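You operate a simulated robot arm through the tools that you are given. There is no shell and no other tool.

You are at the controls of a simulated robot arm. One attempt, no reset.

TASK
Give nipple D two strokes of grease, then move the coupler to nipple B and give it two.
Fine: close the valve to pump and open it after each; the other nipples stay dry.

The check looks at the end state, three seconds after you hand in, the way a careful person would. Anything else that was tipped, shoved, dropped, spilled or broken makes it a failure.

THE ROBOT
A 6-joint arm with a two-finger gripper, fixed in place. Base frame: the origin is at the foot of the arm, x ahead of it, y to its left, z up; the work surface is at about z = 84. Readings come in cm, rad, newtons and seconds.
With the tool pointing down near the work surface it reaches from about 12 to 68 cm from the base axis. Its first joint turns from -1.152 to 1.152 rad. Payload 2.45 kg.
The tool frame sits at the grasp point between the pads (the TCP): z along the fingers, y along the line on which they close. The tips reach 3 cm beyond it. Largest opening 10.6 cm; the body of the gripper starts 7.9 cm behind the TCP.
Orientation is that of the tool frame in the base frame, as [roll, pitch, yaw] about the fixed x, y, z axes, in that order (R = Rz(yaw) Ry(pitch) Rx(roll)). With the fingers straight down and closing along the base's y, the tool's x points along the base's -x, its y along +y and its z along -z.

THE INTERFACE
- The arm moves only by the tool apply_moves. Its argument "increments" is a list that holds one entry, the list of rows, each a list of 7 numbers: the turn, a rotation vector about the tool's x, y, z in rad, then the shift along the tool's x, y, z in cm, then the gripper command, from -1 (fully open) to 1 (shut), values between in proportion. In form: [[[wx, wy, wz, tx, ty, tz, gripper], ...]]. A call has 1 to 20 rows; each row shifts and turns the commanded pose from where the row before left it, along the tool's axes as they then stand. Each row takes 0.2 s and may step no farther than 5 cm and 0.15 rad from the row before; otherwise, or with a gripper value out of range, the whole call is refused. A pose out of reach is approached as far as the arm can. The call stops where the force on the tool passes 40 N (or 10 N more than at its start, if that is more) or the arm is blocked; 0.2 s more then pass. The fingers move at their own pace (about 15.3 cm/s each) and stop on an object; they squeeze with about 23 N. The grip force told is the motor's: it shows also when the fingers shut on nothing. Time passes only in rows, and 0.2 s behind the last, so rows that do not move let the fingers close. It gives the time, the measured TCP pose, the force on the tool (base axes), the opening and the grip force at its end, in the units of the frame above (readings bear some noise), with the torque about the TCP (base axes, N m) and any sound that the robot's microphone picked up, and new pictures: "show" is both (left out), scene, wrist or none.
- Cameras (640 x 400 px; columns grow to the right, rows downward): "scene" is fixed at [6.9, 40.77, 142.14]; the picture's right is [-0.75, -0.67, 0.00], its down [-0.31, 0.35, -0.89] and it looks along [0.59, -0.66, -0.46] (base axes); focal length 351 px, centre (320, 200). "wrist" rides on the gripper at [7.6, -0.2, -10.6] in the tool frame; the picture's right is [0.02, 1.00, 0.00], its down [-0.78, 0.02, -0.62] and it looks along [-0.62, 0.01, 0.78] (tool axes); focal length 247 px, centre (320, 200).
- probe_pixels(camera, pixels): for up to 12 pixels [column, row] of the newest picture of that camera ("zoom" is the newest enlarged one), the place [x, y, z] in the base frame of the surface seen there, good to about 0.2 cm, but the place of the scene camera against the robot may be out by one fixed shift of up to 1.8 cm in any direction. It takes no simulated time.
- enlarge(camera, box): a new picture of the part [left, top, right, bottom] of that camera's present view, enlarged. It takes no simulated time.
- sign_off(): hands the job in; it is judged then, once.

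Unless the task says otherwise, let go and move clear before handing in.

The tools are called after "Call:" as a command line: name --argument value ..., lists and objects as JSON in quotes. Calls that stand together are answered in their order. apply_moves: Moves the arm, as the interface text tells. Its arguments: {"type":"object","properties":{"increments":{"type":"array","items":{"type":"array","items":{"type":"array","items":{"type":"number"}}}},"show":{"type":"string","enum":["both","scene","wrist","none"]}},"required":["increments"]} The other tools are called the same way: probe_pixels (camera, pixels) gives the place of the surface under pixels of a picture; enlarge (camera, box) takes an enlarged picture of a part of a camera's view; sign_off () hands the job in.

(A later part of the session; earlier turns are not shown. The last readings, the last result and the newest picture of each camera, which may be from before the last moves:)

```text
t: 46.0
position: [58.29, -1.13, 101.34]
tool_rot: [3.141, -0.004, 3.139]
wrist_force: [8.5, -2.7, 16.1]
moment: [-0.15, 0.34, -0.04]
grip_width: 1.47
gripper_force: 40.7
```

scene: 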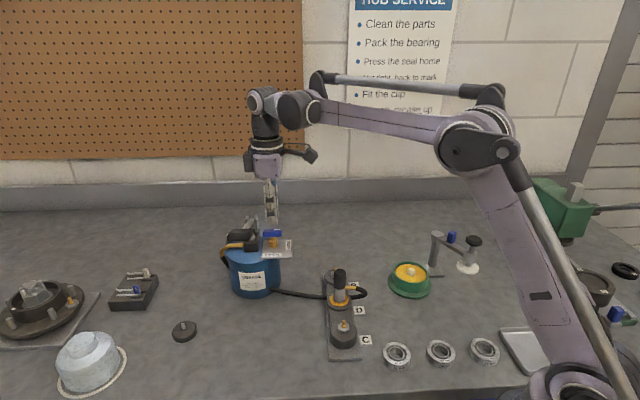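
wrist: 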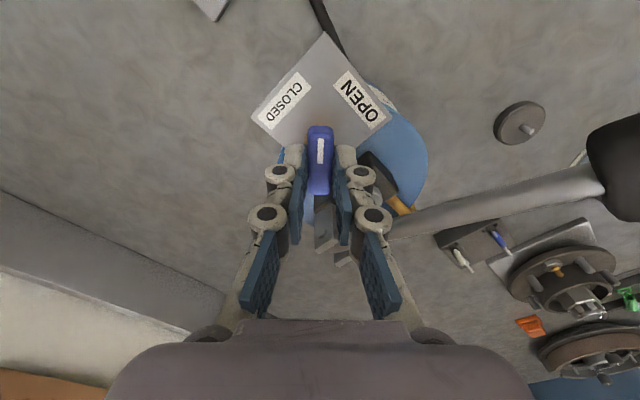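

Half turned with low forces. I'll finish the turn to OPEN.

Call:
apply_moves --increments '[[[0, 0, 0.131, 0, 0, 0, 1], [0, 0, 0.131, 0, 0, 0, 1], [0, 0, 0.131, 0, 0, 0, 1], [0, 0, 0.131, 0, 0, 0, 1], [0, 0, 0.131, 0, 0, 0, 1], [0, 0, 0.131, 0, 0, 0, 1]]]' --show "wrist"

Call:
enlarge --camera "wrist" --box '[220, 60, 460, 240]'

```text
t: 47.4
position: [58.16, -1.19, 101.29]
tool_rot: [-3.136, -0.005, 2.351]
wrist_force: [6.4, -12.8, 23.8]
moment: [-0.02, 0.16, 0.0]
grip_width: 1.49
gripper_force: 40.4
```

wrist: 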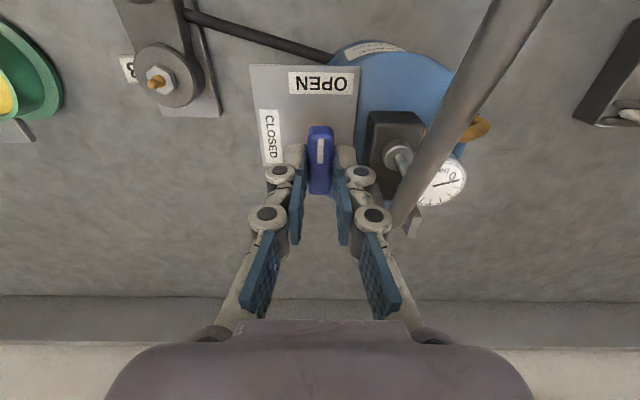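

```text
2.22 times, centred on (340, 150) of wrist
```

zoom: 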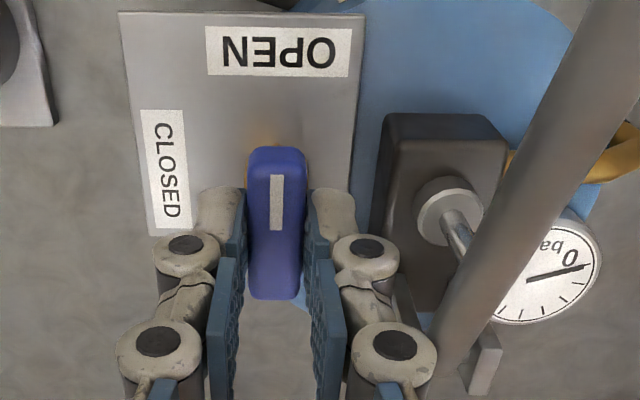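

The handle points to OPEN and the gauge needle has dropped to 0. I'll release the handle and rise clear.

Call:
apply_moves --increments '[[[0, 0, 0, 0, 0, 0, 0.585], [0, 0, 0, 0, 0, 0, 0.585], [0, 0, 0, 0, 0, -1.5, 0.585], [0, 0, 0, 0, 0, -2.5, 0.585], [0, 0, 0, 0, 0, -4.0, 0.585], [0, 0, 0, 0, 0, -4.0, 0.585], [0, 0, 0, 0, 0, 0, 0.585]]]' --show "both"

Call:
enlarge --camera "scene" --box '[205, 180, 315, 300]'

```text
t: 49.0
position: [57.93, -1.03, 113.25]
tool_rot: [-3.138, -0.003, 2.354]
wrist_force: [0.8, 0.2, -0.2]
moment: [0.0, 0.02, -0.02]
grip_width: 2.23
gripper_force: 0.1
```

scene: 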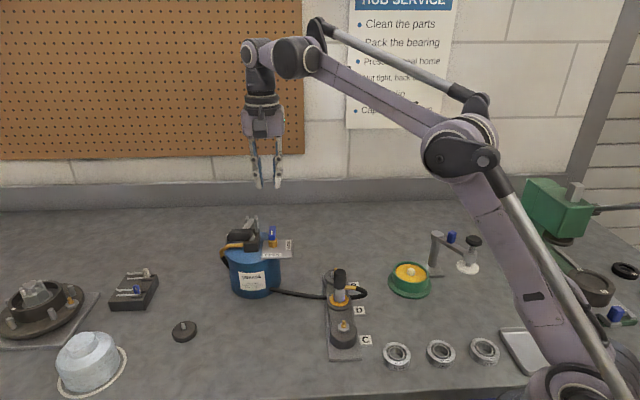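
wrist: 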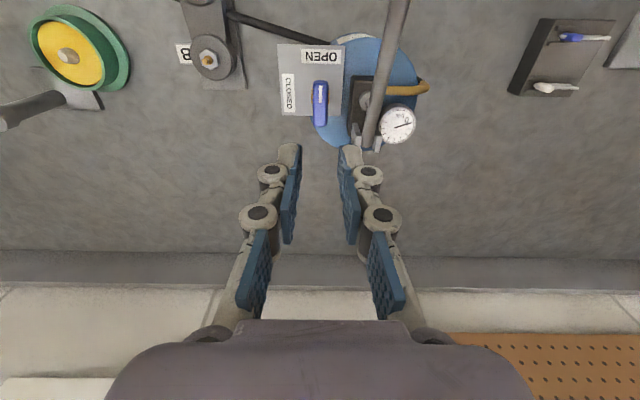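

```text
3.33 times, centred on (260, 240) of scene
```

zoom: 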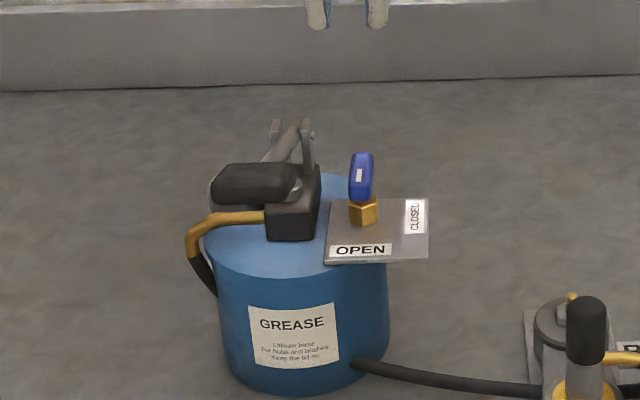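

The valve is open and the pump is at rest. Next I'll look closely at nipple B and the coupler, moving above B at TCP z about 110.

Call:
apply_moves --increments '[[[0, 0, 0, 0.6, -3.5, 0.8, 0], [0, 0, 0, 0.6, -3.5, 0.8, 0], [0, 0, 0, 0.6, -3.5, 0.8, 0], [0, 0, 0, 0.46, -3.5, 0.8, 0], [0, 0, 0, 0, 0, 0, 0]]]' --show "both"

Call:
enlarge --camera "wrist" --box '[260, 60, 400, 180]'

```text
t: 50.2
position: [46.32, -9.57, 110.22]
tool_rot: [-3.139, -0.003, 2.355]
wrist_force: [0.7, -0.9, 0.6]
moment: [-0.01, 0.0, 0.0]
grip_width: 5.29
gripper_force: 0.1
```

scene: 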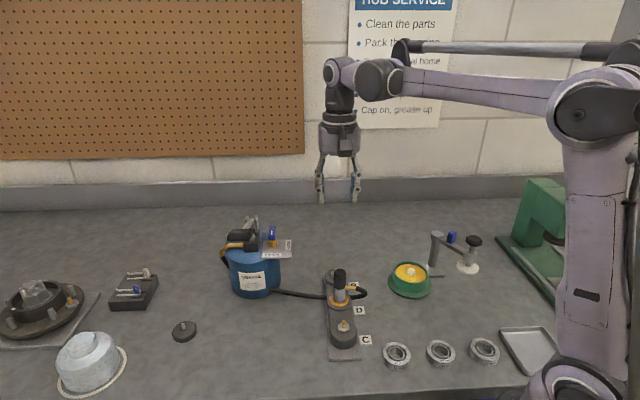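
wrist: 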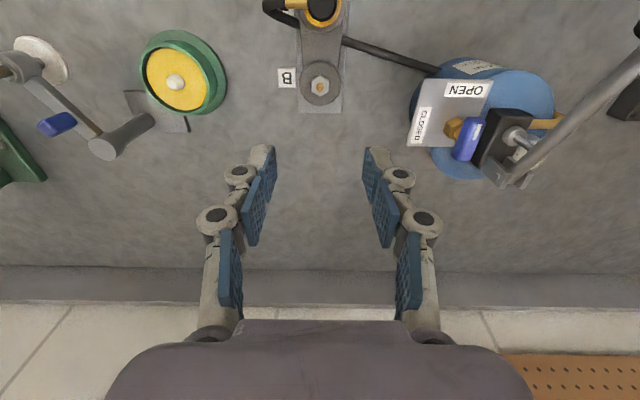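

```text
3.33 times, centred on (330, 120) of wrist
```

zoom: 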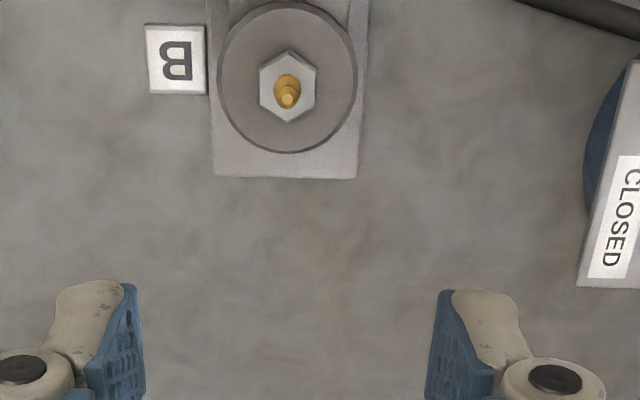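

From here nipple B looks upright (tip (320,89) directly above hex (320,85)). I'll probe B, then turn to yaw -2.357, the coupler-grasp orientation, for a second view over the coupler.

Call:
probe_pixels --camera "wrist" --pixels '[[320, 89], [320, 88], [321, 87], [316, 86], [324, 86], [320, 79], [320, 94], [308, 86], [332, 86], [320, 102]]'

Call:
apply_moves --increments '[[[0, 0, -0.131, 0, 0, 0, 0], [0, 0, -0.131, 0, 0, 0, 0], [0, 0, -0.131, 0, 0, 0, 0], [0, 0, -0.131, 0, 0, 0, 0], [0, 0, -0.131, 0, 0, 0, 0], [0, 0, -0.131, 0, 0, 0, 0], [0, 0, -0.131, 0, 0, 0, 0], [0, 0, -0.131, 0, 0, 0, 0], [0, 0, -0.131, 0, 0, 0, 0], [0, 0, -0.131, 0, 0, 0, 0], [0, 0, -0.131, 0, 0, 0, 0], [0, 0, -0.131, 0, 0, 0, 0], [0, 0, 0, 0, 3.5, 0, 0], [0, 0, 0, 0, 3.5, 0, 0], [0, 0, 0, 0, 0, 0, 0]]]' --show "both"

Call:
enlarge --camera "wrist" --box '[220, 40, 400, 180]'

```text
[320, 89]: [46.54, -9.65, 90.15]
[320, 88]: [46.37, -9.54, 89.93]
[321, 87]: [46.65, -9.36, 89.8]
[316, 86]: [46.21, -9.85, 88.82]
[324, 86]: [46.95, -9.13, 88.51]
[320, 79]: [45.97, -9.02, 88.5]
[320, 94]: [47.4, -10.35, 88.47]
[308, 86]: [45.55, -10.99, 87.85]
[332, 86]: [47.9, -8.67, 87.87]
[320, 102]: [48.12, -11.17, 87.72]
```

```text
t: 53.4
position: [41.82, -4.42, 110.22]
tool_rot: [3.138, -0.004, -2.355]
wrist_force: [-1.6, 0.0, 0.2]
moment: [0.03, 0.03, -0.02]
grip_width: 5.29
gripper_force: 0.1
```

scene: 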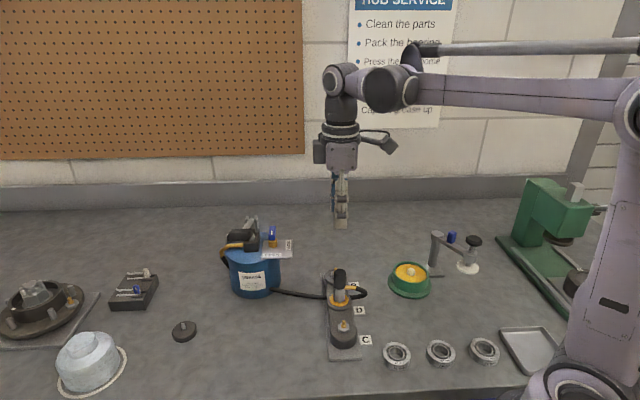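
wrist: 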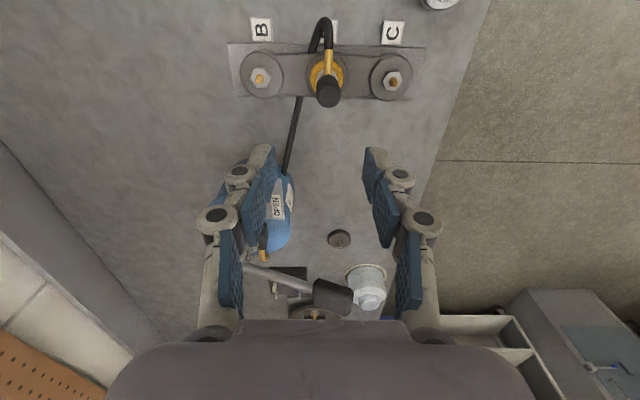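

```text
2.86 times, centred on (310, 110) of wrist
```

zoom: 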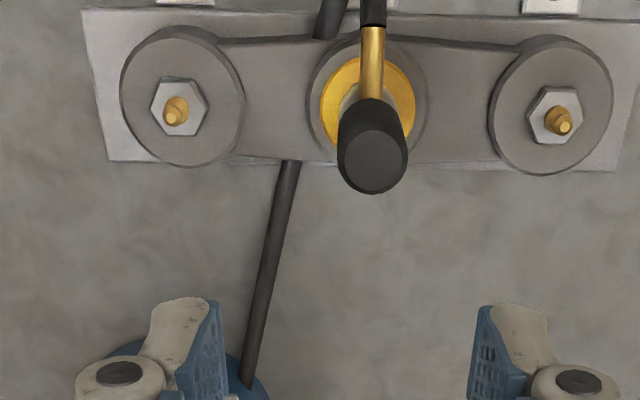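

B's tip is at about (46.55,-9.6,90.1), and the coupler top is at (329,94) in this view. I'll probe the coupler's top, sides and collar.

Call:
probe_pixels --camera "wrist" --pixels '[[329, 94], [320, 94], [338, 94], [329, 88], [329, 101], [259, 80], [395, 84], [328, 65], [313, 74], [341, 74], [328, 58], [328, 78]]'

Call:
enlarge --camera "wrist" --box '[290, 10, 370, 120]'

```text
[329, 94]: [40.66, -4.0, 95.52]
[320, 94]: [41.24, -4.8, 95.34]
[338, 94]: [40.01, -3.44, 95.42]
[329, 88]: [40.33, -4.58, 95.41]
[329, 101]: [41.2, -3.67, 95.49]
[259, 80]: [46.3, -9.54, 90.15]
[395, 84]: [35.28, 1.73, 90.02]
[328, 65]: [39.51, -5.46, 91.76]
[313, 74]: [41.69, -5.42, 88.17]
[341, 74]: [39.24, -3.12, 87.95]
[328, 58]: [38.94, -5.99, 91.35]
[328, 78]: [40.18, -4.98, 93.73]
```

```text
3.64 times, centred on (330, 65) of wrist
```

zoom: 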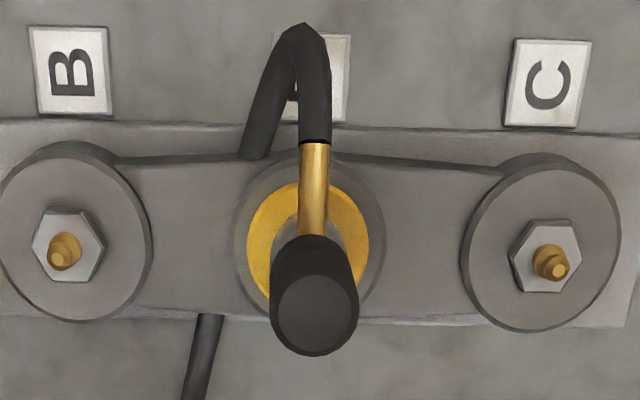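

The coupler top is centred near (40.65,-4.05,95.4), about 2 cm across. Its brass hose port sits lower, at z about 91.5 on the camera side, which the fingers will miss. I'll line up and descend until the fingers straddle the top.

Call:
apply_moves --increments '[[[0, 0, 0, 0.6, 1.0, 0, 0.15], [0, 0, 0, 0, 0, 3.0, 0.15], [0, 0, 0, 0, 0, 3.0, 0.15], [0, 0, 0, 0, 0, 3.0, 0.15], [0, 0, 0, 0, 0, 2.5, 0.15], [0, 0, 0, 0, 0, 0, 0.15]]]' --show "both"

Call:
enlarge --camera "wrist" --box '[220, 40, 420, 200]'

```text
t: 54.8
position: [40.75, -4.18, 98.63]
tool_rot: [3.138, -0.004, -2.355]
wrist_force: [-0.8, 0.1, -0.2]
moment: [-0.02, -0.01, 0.0]
grip_width: 4.48
gripper_force: 0.1
```

scene: 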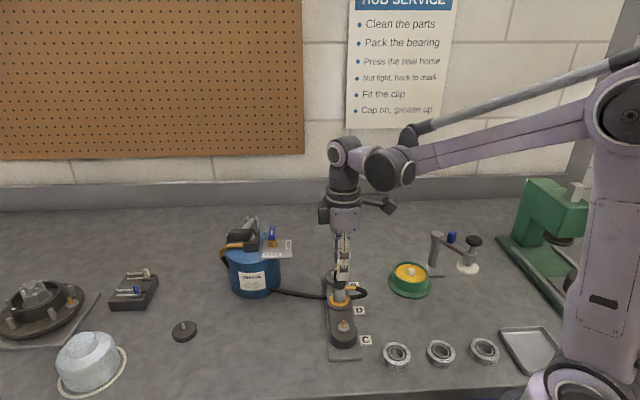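
wrist: 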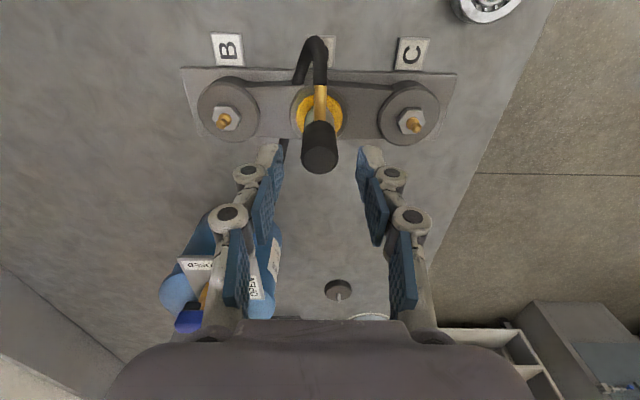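

```text
2.50 times, centred on (320, 120) of wrist
```

zoom: 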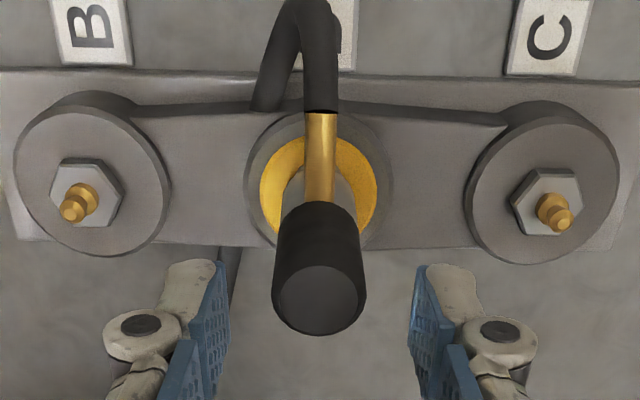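

Both free nipples lean symmetrically outward in this view ((72,210) for B and (560,222) for C in the zoom), so B stands upright. I'll probe the tips and coupler top from this closer distance.

Call:
probe_pixels --camera "wrist" --pixels '[[221, 125], [416, 129], [319, 160], [307, 158], [331, 158], [319, 171], [319, 149], [319, 130], [226, 116], [411, 121], [297, 112], [344, 112]]'

```text
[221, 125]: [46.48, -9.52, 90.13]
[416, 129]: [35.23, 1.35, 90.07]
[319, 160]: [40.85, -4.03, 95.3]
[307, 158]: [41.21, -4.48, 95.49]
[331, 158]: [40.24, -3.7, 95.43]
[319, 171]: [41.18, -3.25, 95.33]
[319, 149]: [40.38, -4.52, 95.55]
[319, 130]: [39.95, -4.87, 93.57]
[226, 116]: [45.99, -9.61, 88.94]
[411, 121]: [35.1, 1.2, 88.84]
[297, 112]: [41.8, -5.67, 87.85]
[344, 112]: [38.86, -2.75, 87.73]
```

The coupler axis is near (40.8,-4.03), midway between B (46.48,-9.52) and C (35.23,1.35). I'll centre on it and descend to TCP z about 94.3.

Call:
apply_moves --increments '[[[0, 0, 0, -0.14, 0.07, 0, 0.15], [0, 0, 0, 0, 0, 1.5, 0.15], [0, 0, 0, 0, 0, 1.5, 0.15], [0, 0, 0, 0, 0, 1.3, 0.15], [0, 0, 0, 0, 0, 0, 0.15]]]' --show "both"

Call:
enlarge --camera "wrist" --box '[220, 60, 420, 220]'

Call:
enlarge --camera "scene" --box '[300, 240, 390, 340]'

```text
t: 56.0
position: [40.69, -3.99, 94.35]
tool_rot: [3.135, -0.005, -2.357]
wrist_force: [0.3, 0.7, 0.4]
moment: [-0.03, 0.0, -0.02]
grip_width: 4.51
gripper_force: 0.0
```

scene: 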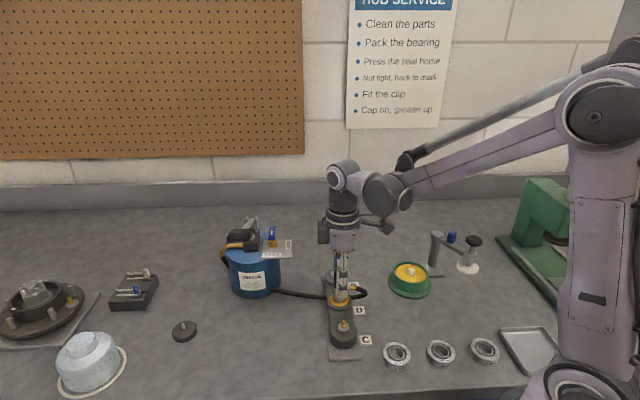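
wrist: 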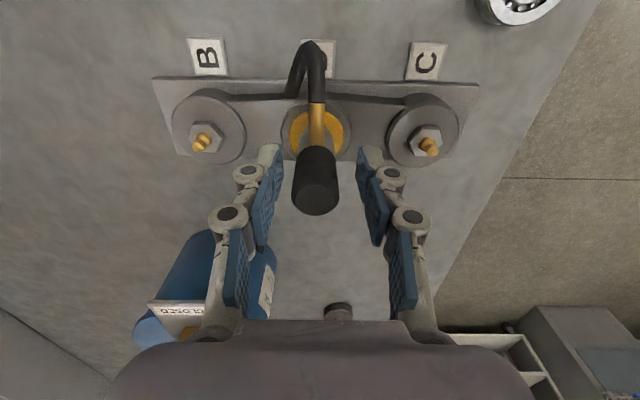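

```text
2.50 times, centred on (320, 140) of wrist
```

zoom: 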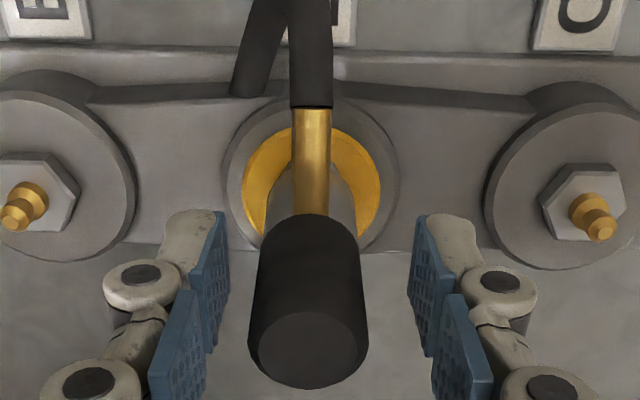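

```text
4.00 times, centred on (345, 290) of scene
```

zoom: 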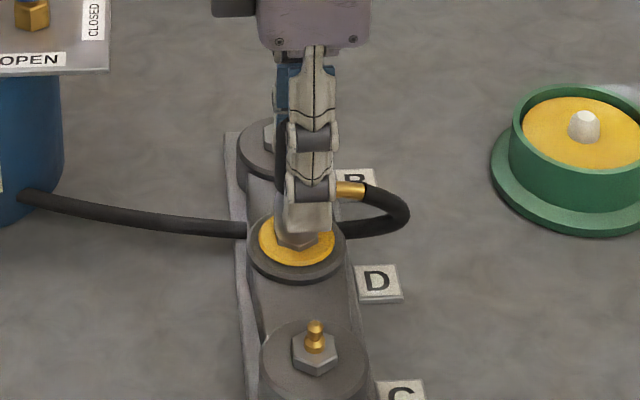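

The coupler at col 315 sits about 0.25 cm left of the finger midline (about 320). I'll shift -0.2 along tool y and close on it.

Call:
apply_moves --increments '[[[0, 0, 0, 0, -0.22, 0, 0.15], [0, 0, 0, 0, 0, 0, 0.4], [0, 0, 0, 0, 0, 0, 1], [0, 0, 0, 0, 0, 0, 1], [0, 0, 0, 0, 0, 0, 1]]]' --show "both"

Call:
enlarge --camera "wrist" --box '[220, 60, 420, 220]'

Call:
enlarge --camera "scene" --box '[300, 240, 390, 340]'

```text
t: 57.2
position: [40.77, -4.12, 94.42]
tool_rot: [3.138, -0.002, -2.357]
wrist_force: [1.8, -1.5, 7.0]
moment: [-0.01, -0.01, 0.03]
grip_width: 2.41
gripper_force: 23.0
```

scene: 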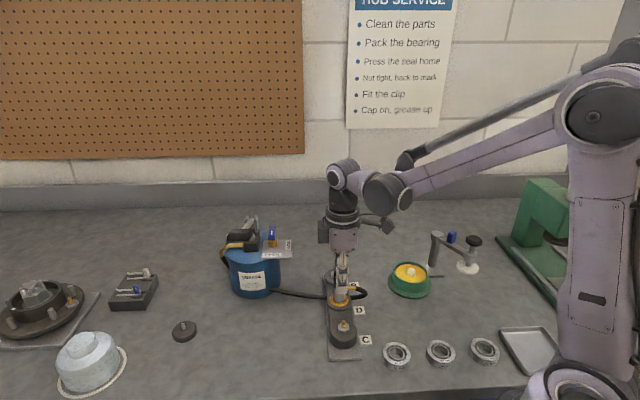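
wrist: 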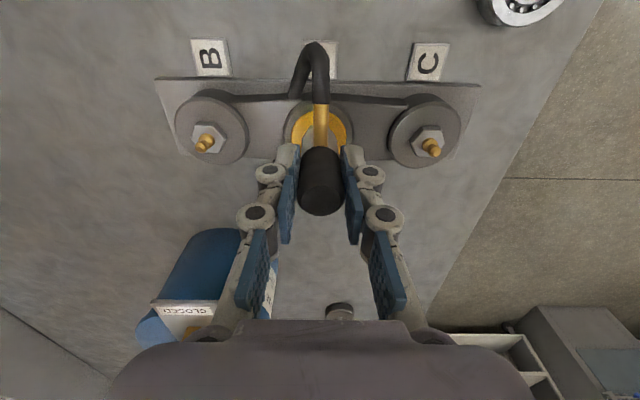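

```text
2.50 times, centred on (320, 140) of wrist
```

zoom: 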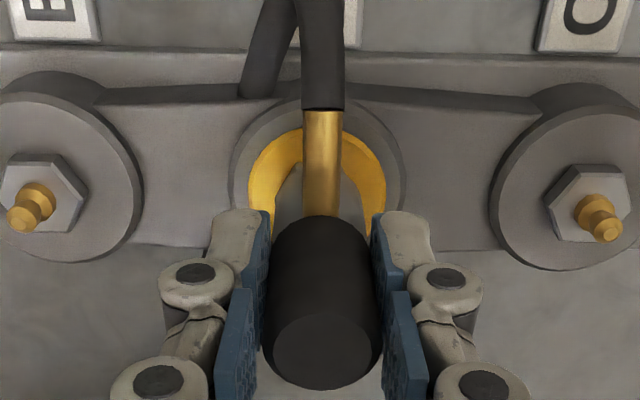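

```text
4.00 times, centred on (345, 290) of scene
```

zoom: 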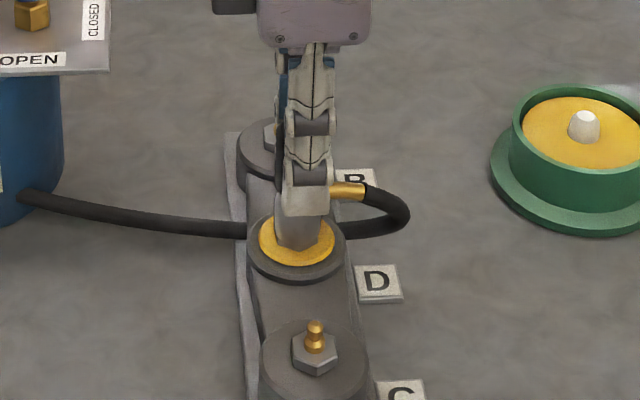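

Gripped at 2.41 cm with little side force. I'll lift slowly straight up off nipple D.

Call:
apply_moves --increments '[[[0, 0, 0, 0, 0, -0.4, 1], [0, 0, 0, 0, 0, -0.4, 1], [0, 0, 0, 0, 0, -0.5, 1], [0, 0, 0, 0, 0, -0.5, 1]]]' --show "both"

Call:
enlarge --camera "scene" --box '[300, 240, 390, 340]'

Call:
enlarge --camera "wrist" --box '[220, 60, 420, 220]'

```text
t: 58.2
position: [40.82, -4.07, 96.24]
tool_rot: [3.139, -0.004, -2.355]
wrist_force: [-0.7, 0.9, -0.7]
moment: [0.02, 0.01, 0.01]
grip_width: 2.38
gripper_force: 22.8
```

scene: 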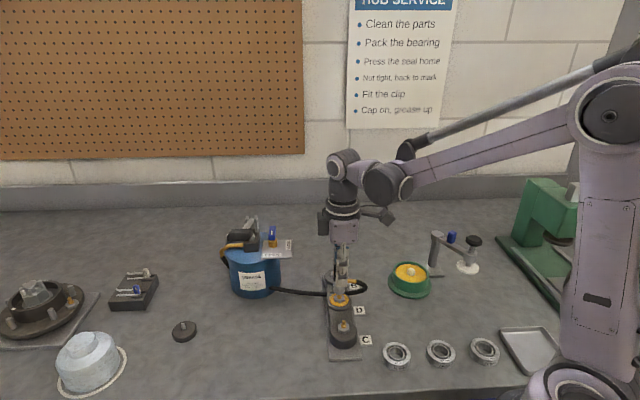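
wrist: 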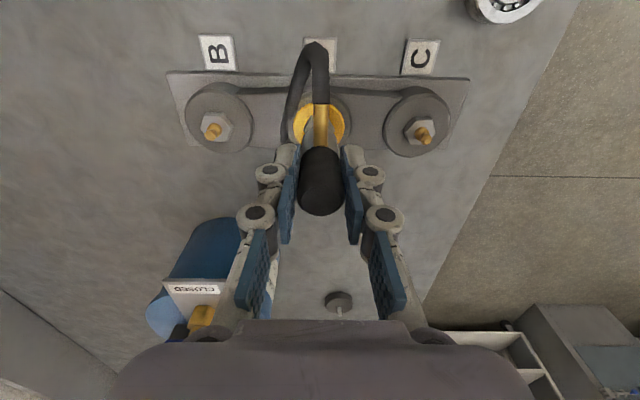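

```text
4.00 times, centred on (345, 290) of scene
```

zoom: 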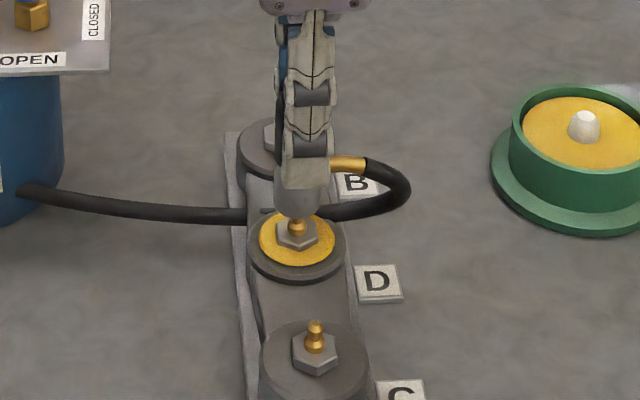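

```text
2.50 times, centred on (320, 140) of wrist
```

zoom: 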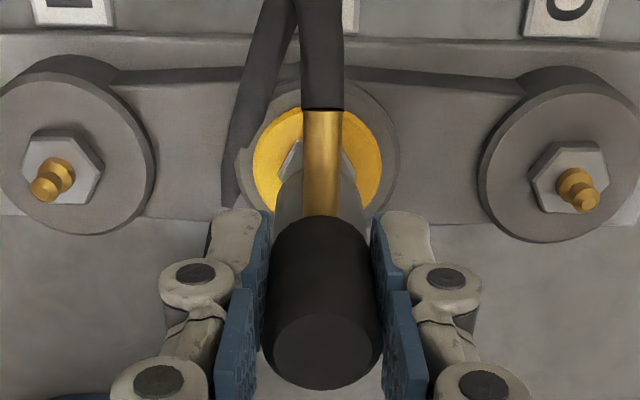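

The coupler came off D freely, and D shows its grease collar. I'll lift 2 cm more, then move 7.88 cm along -tool y toward B.

Call:
apply_moves --increments '[[[0, 0, 0, 0, 0, -1.0, 1], [0, 0, 0, 0, 0, -1.0, 1], [0, 0, 0, 0, -1.5, 0, 1], [0, 0, 0, 0, -1.6, 0, 1], [0, 0, 0, 0, -1.6, 0, 1], [0, 0, 0, 0, -1.6, 0, 1], [0, 0, 0, -0.07, -1.58, 0, 1], [0, 0, 0, 0, 0, 0, 1]]]' --show "both"

Call:
enlarge --camera "scene" --box '[300, 230, 390, 330]'

Call:
enlarge --camera "wrist" --box '[240, 60, 440, 220]'

```text
t: 60.0
position: [46.27, -9.57, 98.18]
tool_rot: [3.139, -0.003, -2.356]
wrist_force: [0.0, 0.5, -1.5]
moment: [0.04, -0.01, 0.0]
grip_width: 2.4
gripper_force: 22.9
```

scene: 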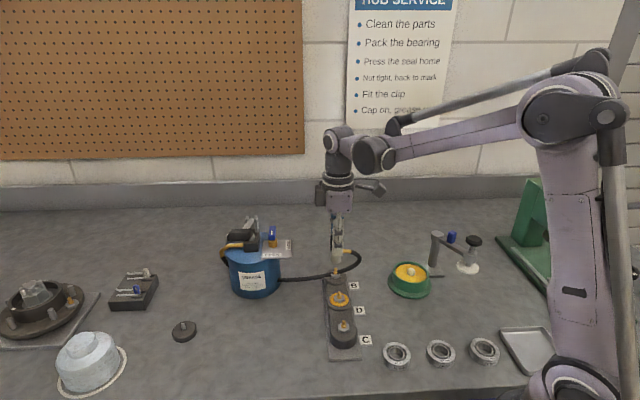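
wrist: 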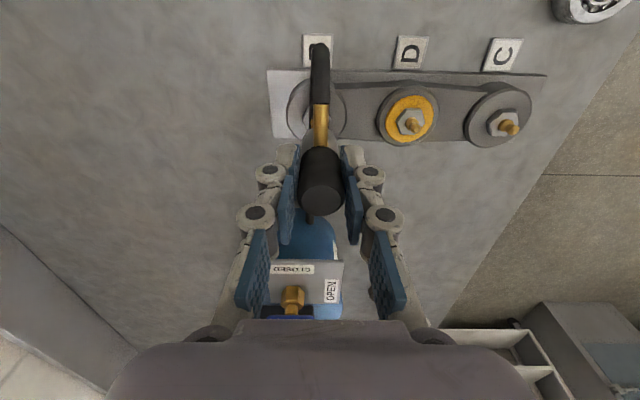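

```text
4.00 times, centred on (345, 280) of scene
```

zoom: 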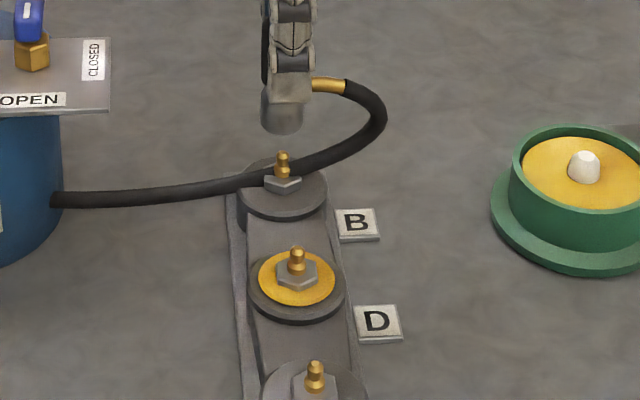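

```text
2.50 times, centred on (340, 140) of wrist
```

zoom: 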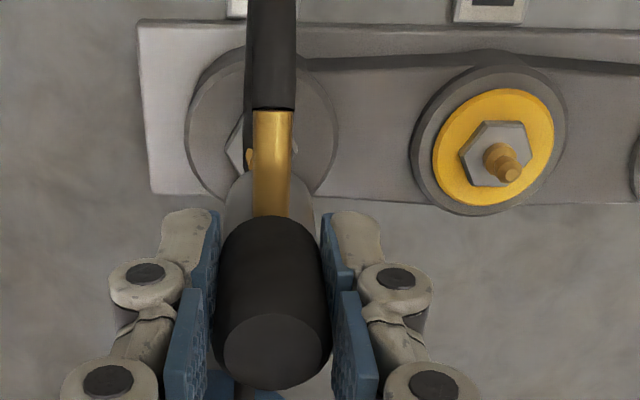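

Scene view: the coupler mouth (285,120 in the zoom) lines up above B's tip (283,155). In the wrist view B's hex looks slightly left of the coupler, so I'll probe to measure the remaining offset.

Call:
probe_pixels --camera "wrist" --pixels '[[303, 120], [311, 124], [287, 112], [346, 112], [313, 126], [416, 128], [407, 120], [322, 198], [310, 195], [335, 195], [306, 115], [377, 115]]'

Call:
enlarge --camera "wrist" --box '[280, 80, 370, 150]'

Call:
enlarge --camera "scene" --box '[315, 235, 365, 285]'

Call:
probe_pixels --camera "scene" --pixels '[[335.75, 269], [339.25, 292.5], [343.75, 321.5], [335.5, 277], [336, 258], [332, 258], [340, 258]]'

```text
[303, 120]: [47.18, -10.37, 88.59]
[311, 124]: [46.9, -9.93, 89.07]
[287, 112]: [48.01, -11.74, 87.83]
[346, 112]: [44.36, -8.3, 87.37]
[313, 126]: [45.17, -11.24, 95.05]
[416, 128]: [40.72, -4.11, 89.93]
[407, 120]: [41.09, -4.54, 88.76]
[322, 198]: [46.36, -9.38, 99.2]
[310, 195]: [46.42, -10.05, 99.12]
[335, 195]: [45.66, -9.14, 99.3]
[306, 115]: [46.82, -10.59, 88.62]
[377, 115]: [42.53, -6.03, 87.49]
```

```text
5.71 times, centred on (325, 115) of wrist
```

zoom: 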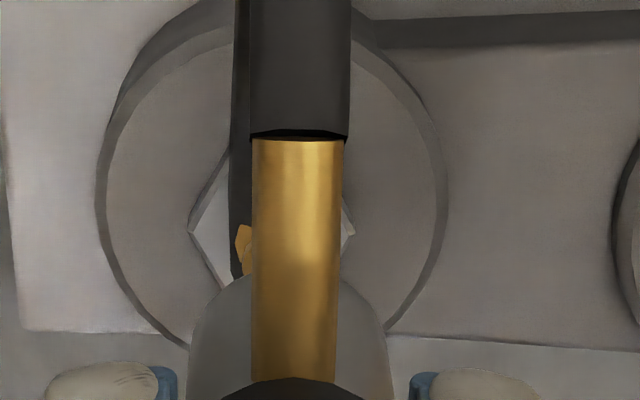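

```text
8.00 times, centred on (340, 260) of scene
```

zoom: 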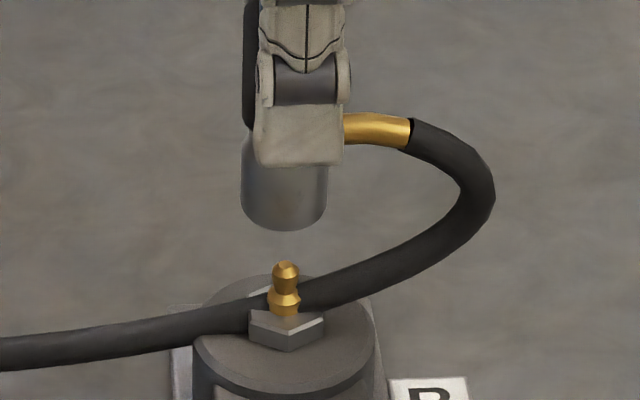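

```text
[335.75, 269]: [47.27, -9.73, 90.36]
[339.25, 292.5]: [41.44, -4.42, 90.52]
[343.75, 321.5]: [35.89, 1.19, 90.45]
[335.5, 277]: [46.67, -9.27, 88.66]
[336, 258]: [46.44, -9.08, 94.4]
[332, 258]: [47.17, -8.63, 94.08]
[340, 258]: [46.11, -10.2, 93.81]
```

Calibrating against how D looked while gripped, the coupler is about 0.13 cm off in tool y and 0.1 in tool x. I'll correct that and lower to just above B's tip for another look.

Call:
apply_moves --increments '[[[0, 0, 0, 0.08, -0.13, 0, 1], [0, 0, 0, 0, 0, 0.7, 1], [0, 0, 0, 0, 0, 0.6, 1], [0, 0, 0, 0, 0, 0, 1]]]' --show "both"

Call:
enlarge --camera "scene" --box '[315, 240, 365, 290]'

Call:
enlarge --camera "wrist" --box '[280, 80, 370, 150]'

```text
t: 61.0
position: [46.37, -9.76, 96.9]
tool_rot: [3.138, -0.003, -2.356]
wrist_force: [-1.2, 0.8, -2.6]
moment: [-0.01, 0.0, 0.0]
grip_width: 2.4
gripper_force: 23.5
```

scene: 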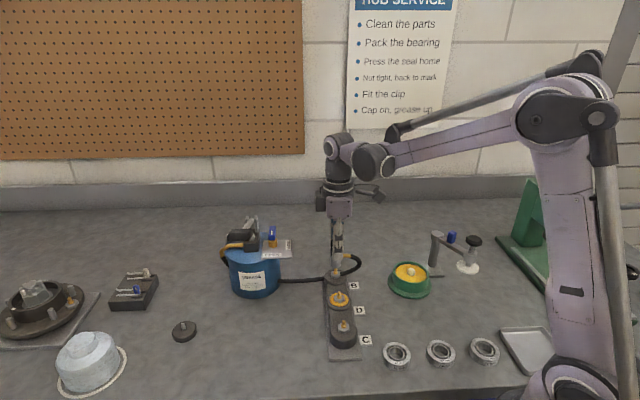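
wrist: 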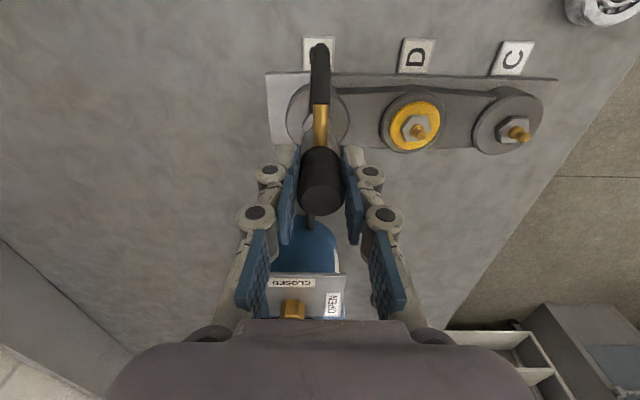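

```text
8.00 times, centred on (340, 265) of scene
```

zoom: 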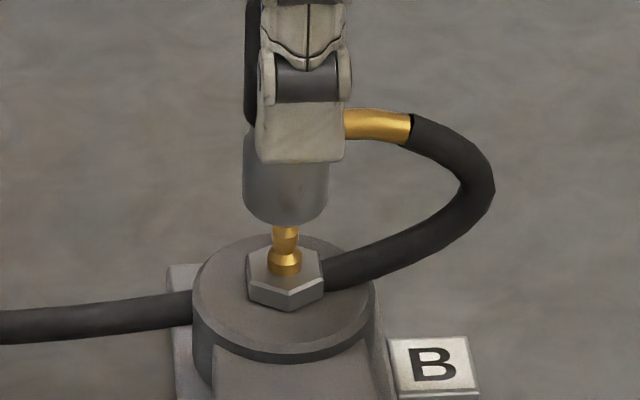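

```text
5.71 times, centred on (325, 115) of wrist
```

zoom: 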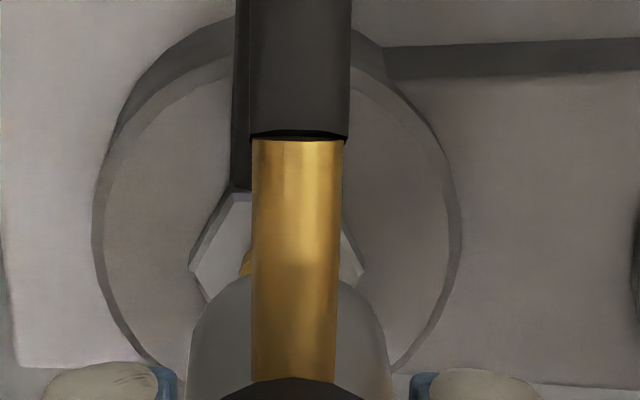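

Scene view shows the coupler mouth (centre 285) right over the nipple (284.5). I'll cross-check the other direction with probes on both sides of B's hex and boss.

Call:
probe_pixels --camera "wrist" --pixels '[[304, 127], [331.5, 127.5], [287, 117], [349, 117], [303.5, 126], [332, 126.5], [320, 190], [308, 185], [333, 185], [402, 130], [427, 130], [414.5, 130]]'

Call:
enlarge --camera "wrist" --box '[370, 90, 460, 160]'

```text
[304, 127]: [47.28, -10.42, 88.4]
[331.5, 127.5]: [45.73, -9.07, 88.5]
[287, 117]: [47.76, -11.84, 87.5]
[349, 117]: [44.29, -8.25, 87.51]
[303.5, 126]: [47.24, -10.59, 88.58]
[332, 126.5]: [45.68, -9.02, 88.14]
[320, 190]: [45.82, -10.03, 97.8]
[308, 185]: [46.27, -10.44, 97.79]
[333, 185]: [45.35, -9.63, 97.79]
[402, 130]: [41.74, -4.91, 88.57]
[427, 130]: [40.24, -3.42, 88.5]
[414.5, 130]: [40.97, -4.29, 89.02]
```

```text
5.71 times, centred on (415, 125) of wrist
```

zoom: 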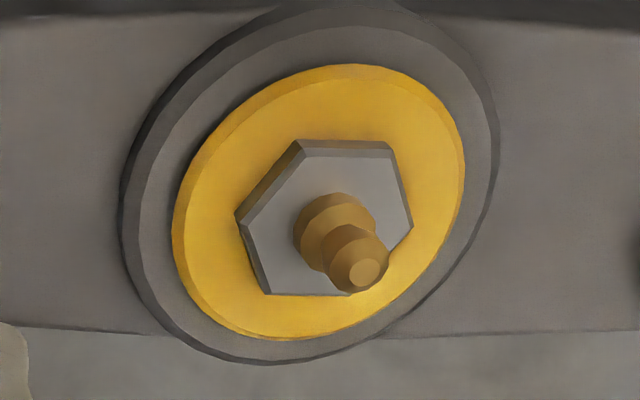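

The measured D→B spacing is about 7.9 cm and the tool has moved about 7.95, so it's aligned within about 0.1 cm. I'll lower slowly onto B while watching the force.

Call:
apply_moves --increments '[[[0, 0, 0, 0, 0, 0.4, 1], [0, 0, 0, 0, 0, 0.4, 1], [0, 0, 0, 0, 0, 0.4, 1], [0, 0, 0, 0, 0, 0.3, 1]]]' --show "both"

Call:
enlarge --camera "scene" --box '[315, 240, 365, 290]'

```text
t: 62.0
position: [46.34, -9.87, 95.33]
tool_rot: [3.136, -0.002, -2.357]
wrist_force: [-0.5, 0.2, -1.8]
moment: [-0.01, 0.03, -0.01]
grip_width: 2.4
gripper_force: 23.7
```

scene: 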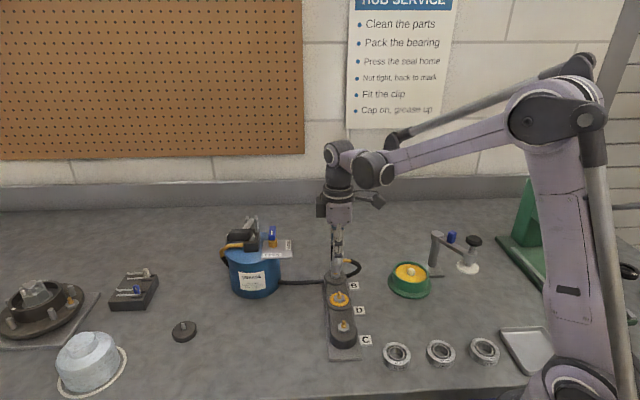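
wrist: 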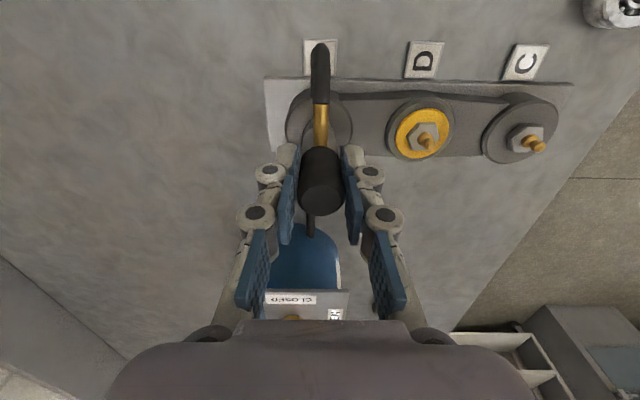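

```text
8.00 times, centred on (340, 265) of scene
```

zoom: 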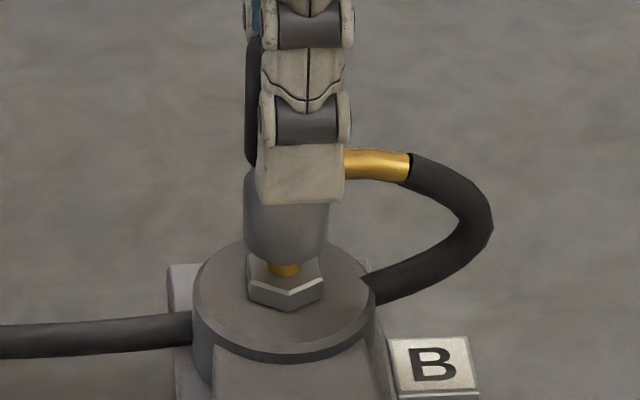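

The nipple is entering the coupler with no contact force. I'll keep lowering to seat it.

Call:
apply_moves --increments '[[[0, 0, 0, 0, 0, 0.3, 1], [0, 0, 0, 0, 0, 0.3, 1], [0, 0, 0, 0, 0, 0.3, 1], [0, 0, 0, 0, 0, 0.2, 1]]]' --show "both"

Call:
enlarge --camera "scene" --box '[315, 240, 365, 290]'

Call:
enlarge --camera "wrist" --box '[270, 80, 370, 220]'

```text
t: 63.0
position: [46.42, -9.73, 94.43]
tool_rot: [3.137, -0.005, -2.356]
wrist_force: [2.2, -0.6, 26.8]
moment: [0.15, 0.1, 0.0]
grip_width: 2.4
gripper_force: 22.8
```

scene: 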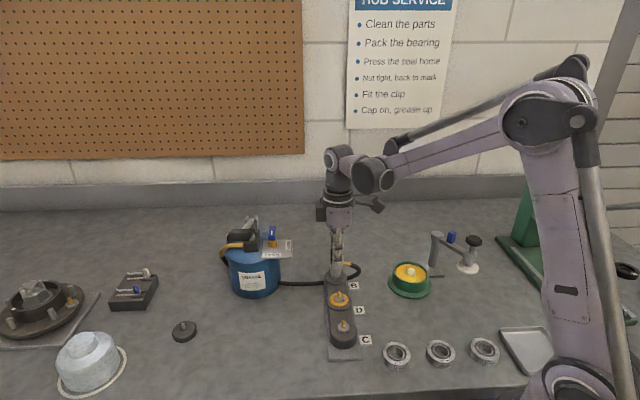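
wrist: 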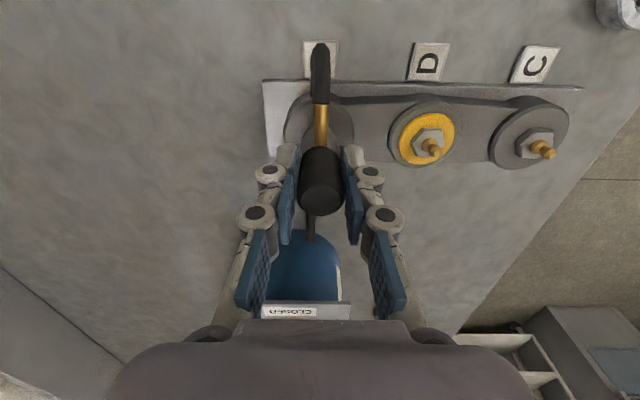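

```text
8.00 times, centred on (340, 265) of scene
```

zoom: 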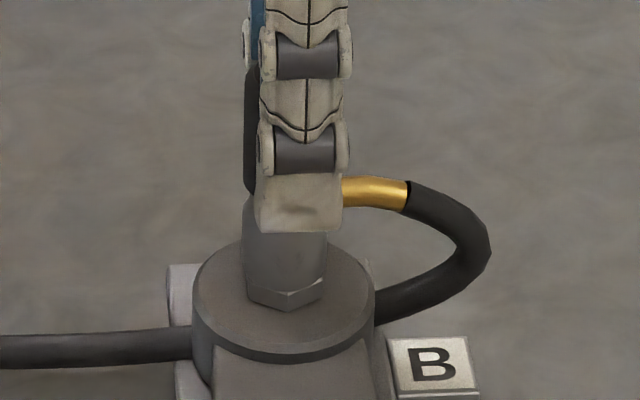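

```text
2.86 times, centred on (320, 150) of wrist
```

zoom: 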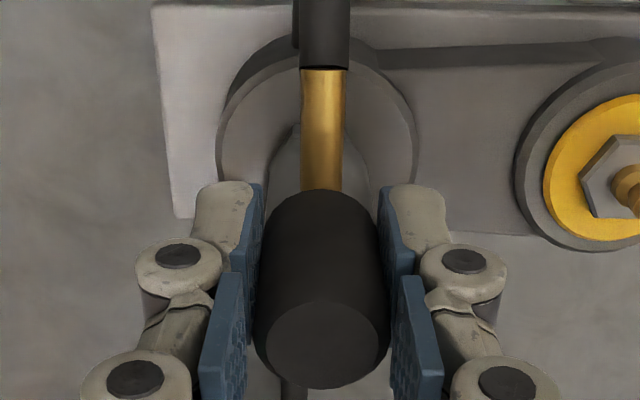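

The coupler is down on B's hex with 27 N of seating force at TCP z 94.43, the same height as it had on D. I'll give a slight extra push to be sure, then ease off and release.

Call:
apply_moves --increments '[[[0, 0, 0, 0, 0, 0.08, 1], [0, 0, 0, 0, 0, 0, 1], [0, 0, 0, 0, 0, -0.2, 1]]]' --show "none"

Call:
apply_moves --increments '[[[0, 0, 0, 0, 0, 0, 0.6], [0, 0, 0, 0, 0, 0, 0.3], [0, 0, 0, 0, 0, 0, 0.15], [0, 0, 0, 0, 0, 0, 0.15]]]' --show "both"

Call:
enlarge --camera "scene" --box '[315, 240, 365, 290]'

```text
t: 63.4
position: [46.38, -9.9, 94.3]
tool_rot: [3.138, -0.003, -2.356]
wrist_force: [-1.2, -0.1, 6.1]
moment: [0.07, 0.12, 0.02]
grip_width: 2.41
gripper_force: 23.1
stopped in row 2: the force on the tool passed its limit at 42 N (the readings are from after the stop); the commanded pose is now the measured one
```

```text
t: 64.4
position: [46.52, -9.9, 94.39]
tool_rot: [3.138, -0.001, -2.355]
wrist_force: [0.2, -0.8, 0.4]
moment: [0.02, 0.0, 0.05]
grip_width: 4.5
gripper_force: 0.1
```

scene: 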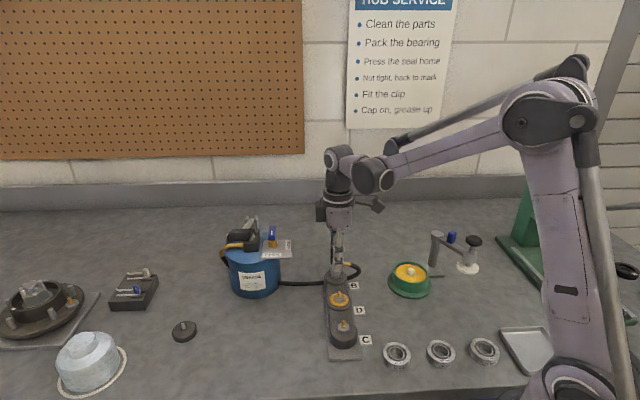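
wrist: 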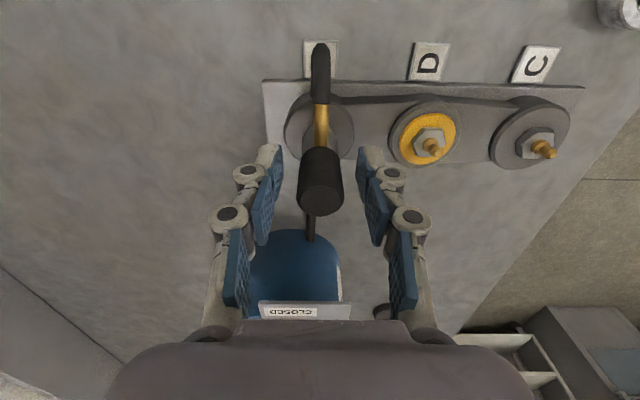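

```text
8.00 times, centred on (340, 265) of scene
```

zoom: 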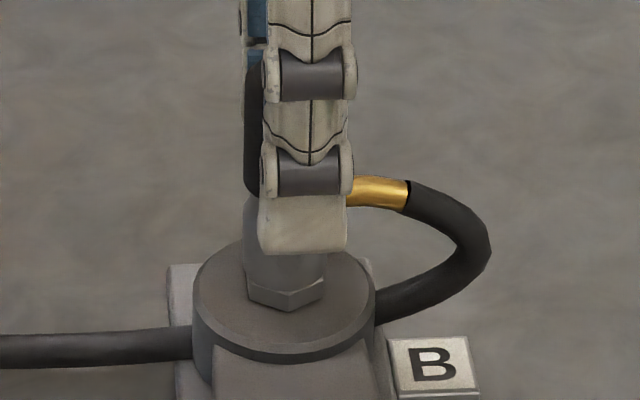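

The coupler stands on B after release. I'll rise straight up and check that it stays upright.

Call:
apply_moves --increments '[[[0, 0, 0, 0, 0, -1.0, 0.15], [0, 0, 0, 0, 0, -2.0, 0.15], [0, 0, 0, 0, 0, -3.5, 0.15], [0, 0, 0, 0, 0, -4.0, 0.15], [0, 0, 0, 0, 0, -4.0, 0.15], [0, 0, 0, 0, 0, -4.0, 0.15], [0, 0, 0, 0, 0, 0, 0.15]]]' --show "both"

Call:
enlarge --camera "scene" --box '[300, 230, 390, 330]'

Call:
enlarge --camera "wrist" --box '[270, 30, 430, 140]'

```text
t: 66.0
position: [46.7, -9.78, 112.85]
tool_rot: [3.139, -0.002, -2.356]
wrist_force: [1.3, -0.5, 0.4]
moment: [0.02, -0.03, 0.0]
grip_width: 4.5
gripper_force: 0.2
```

scene: 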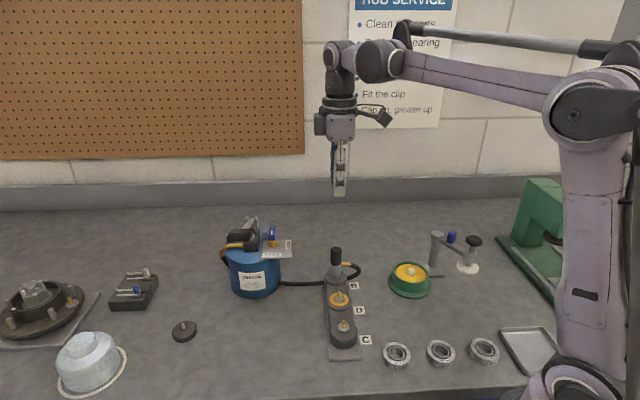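
wrist: 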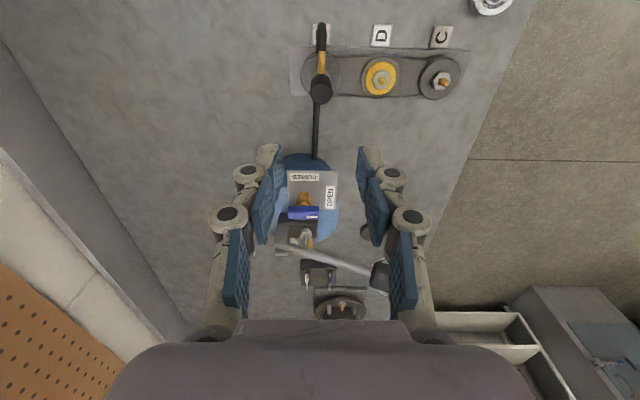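

```text
4.00 times, centred on (345, 280) of scene
```

zoom: 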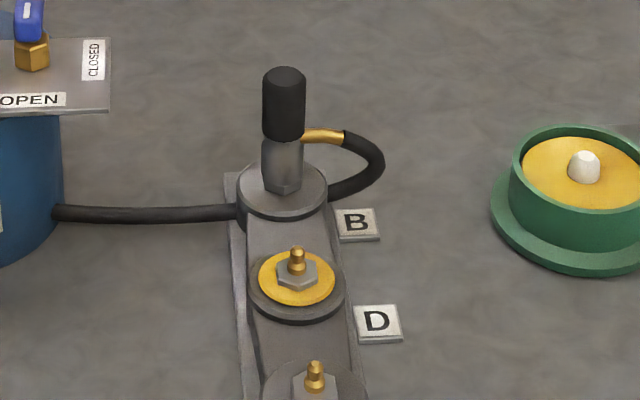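

```text
3.64 times, centred on (350, 85) of wrist
```

zoom: 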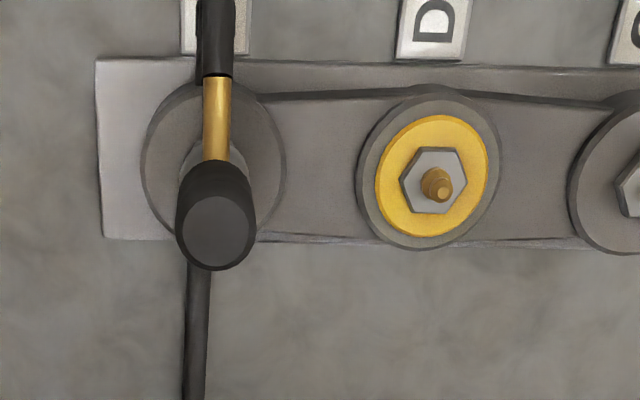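

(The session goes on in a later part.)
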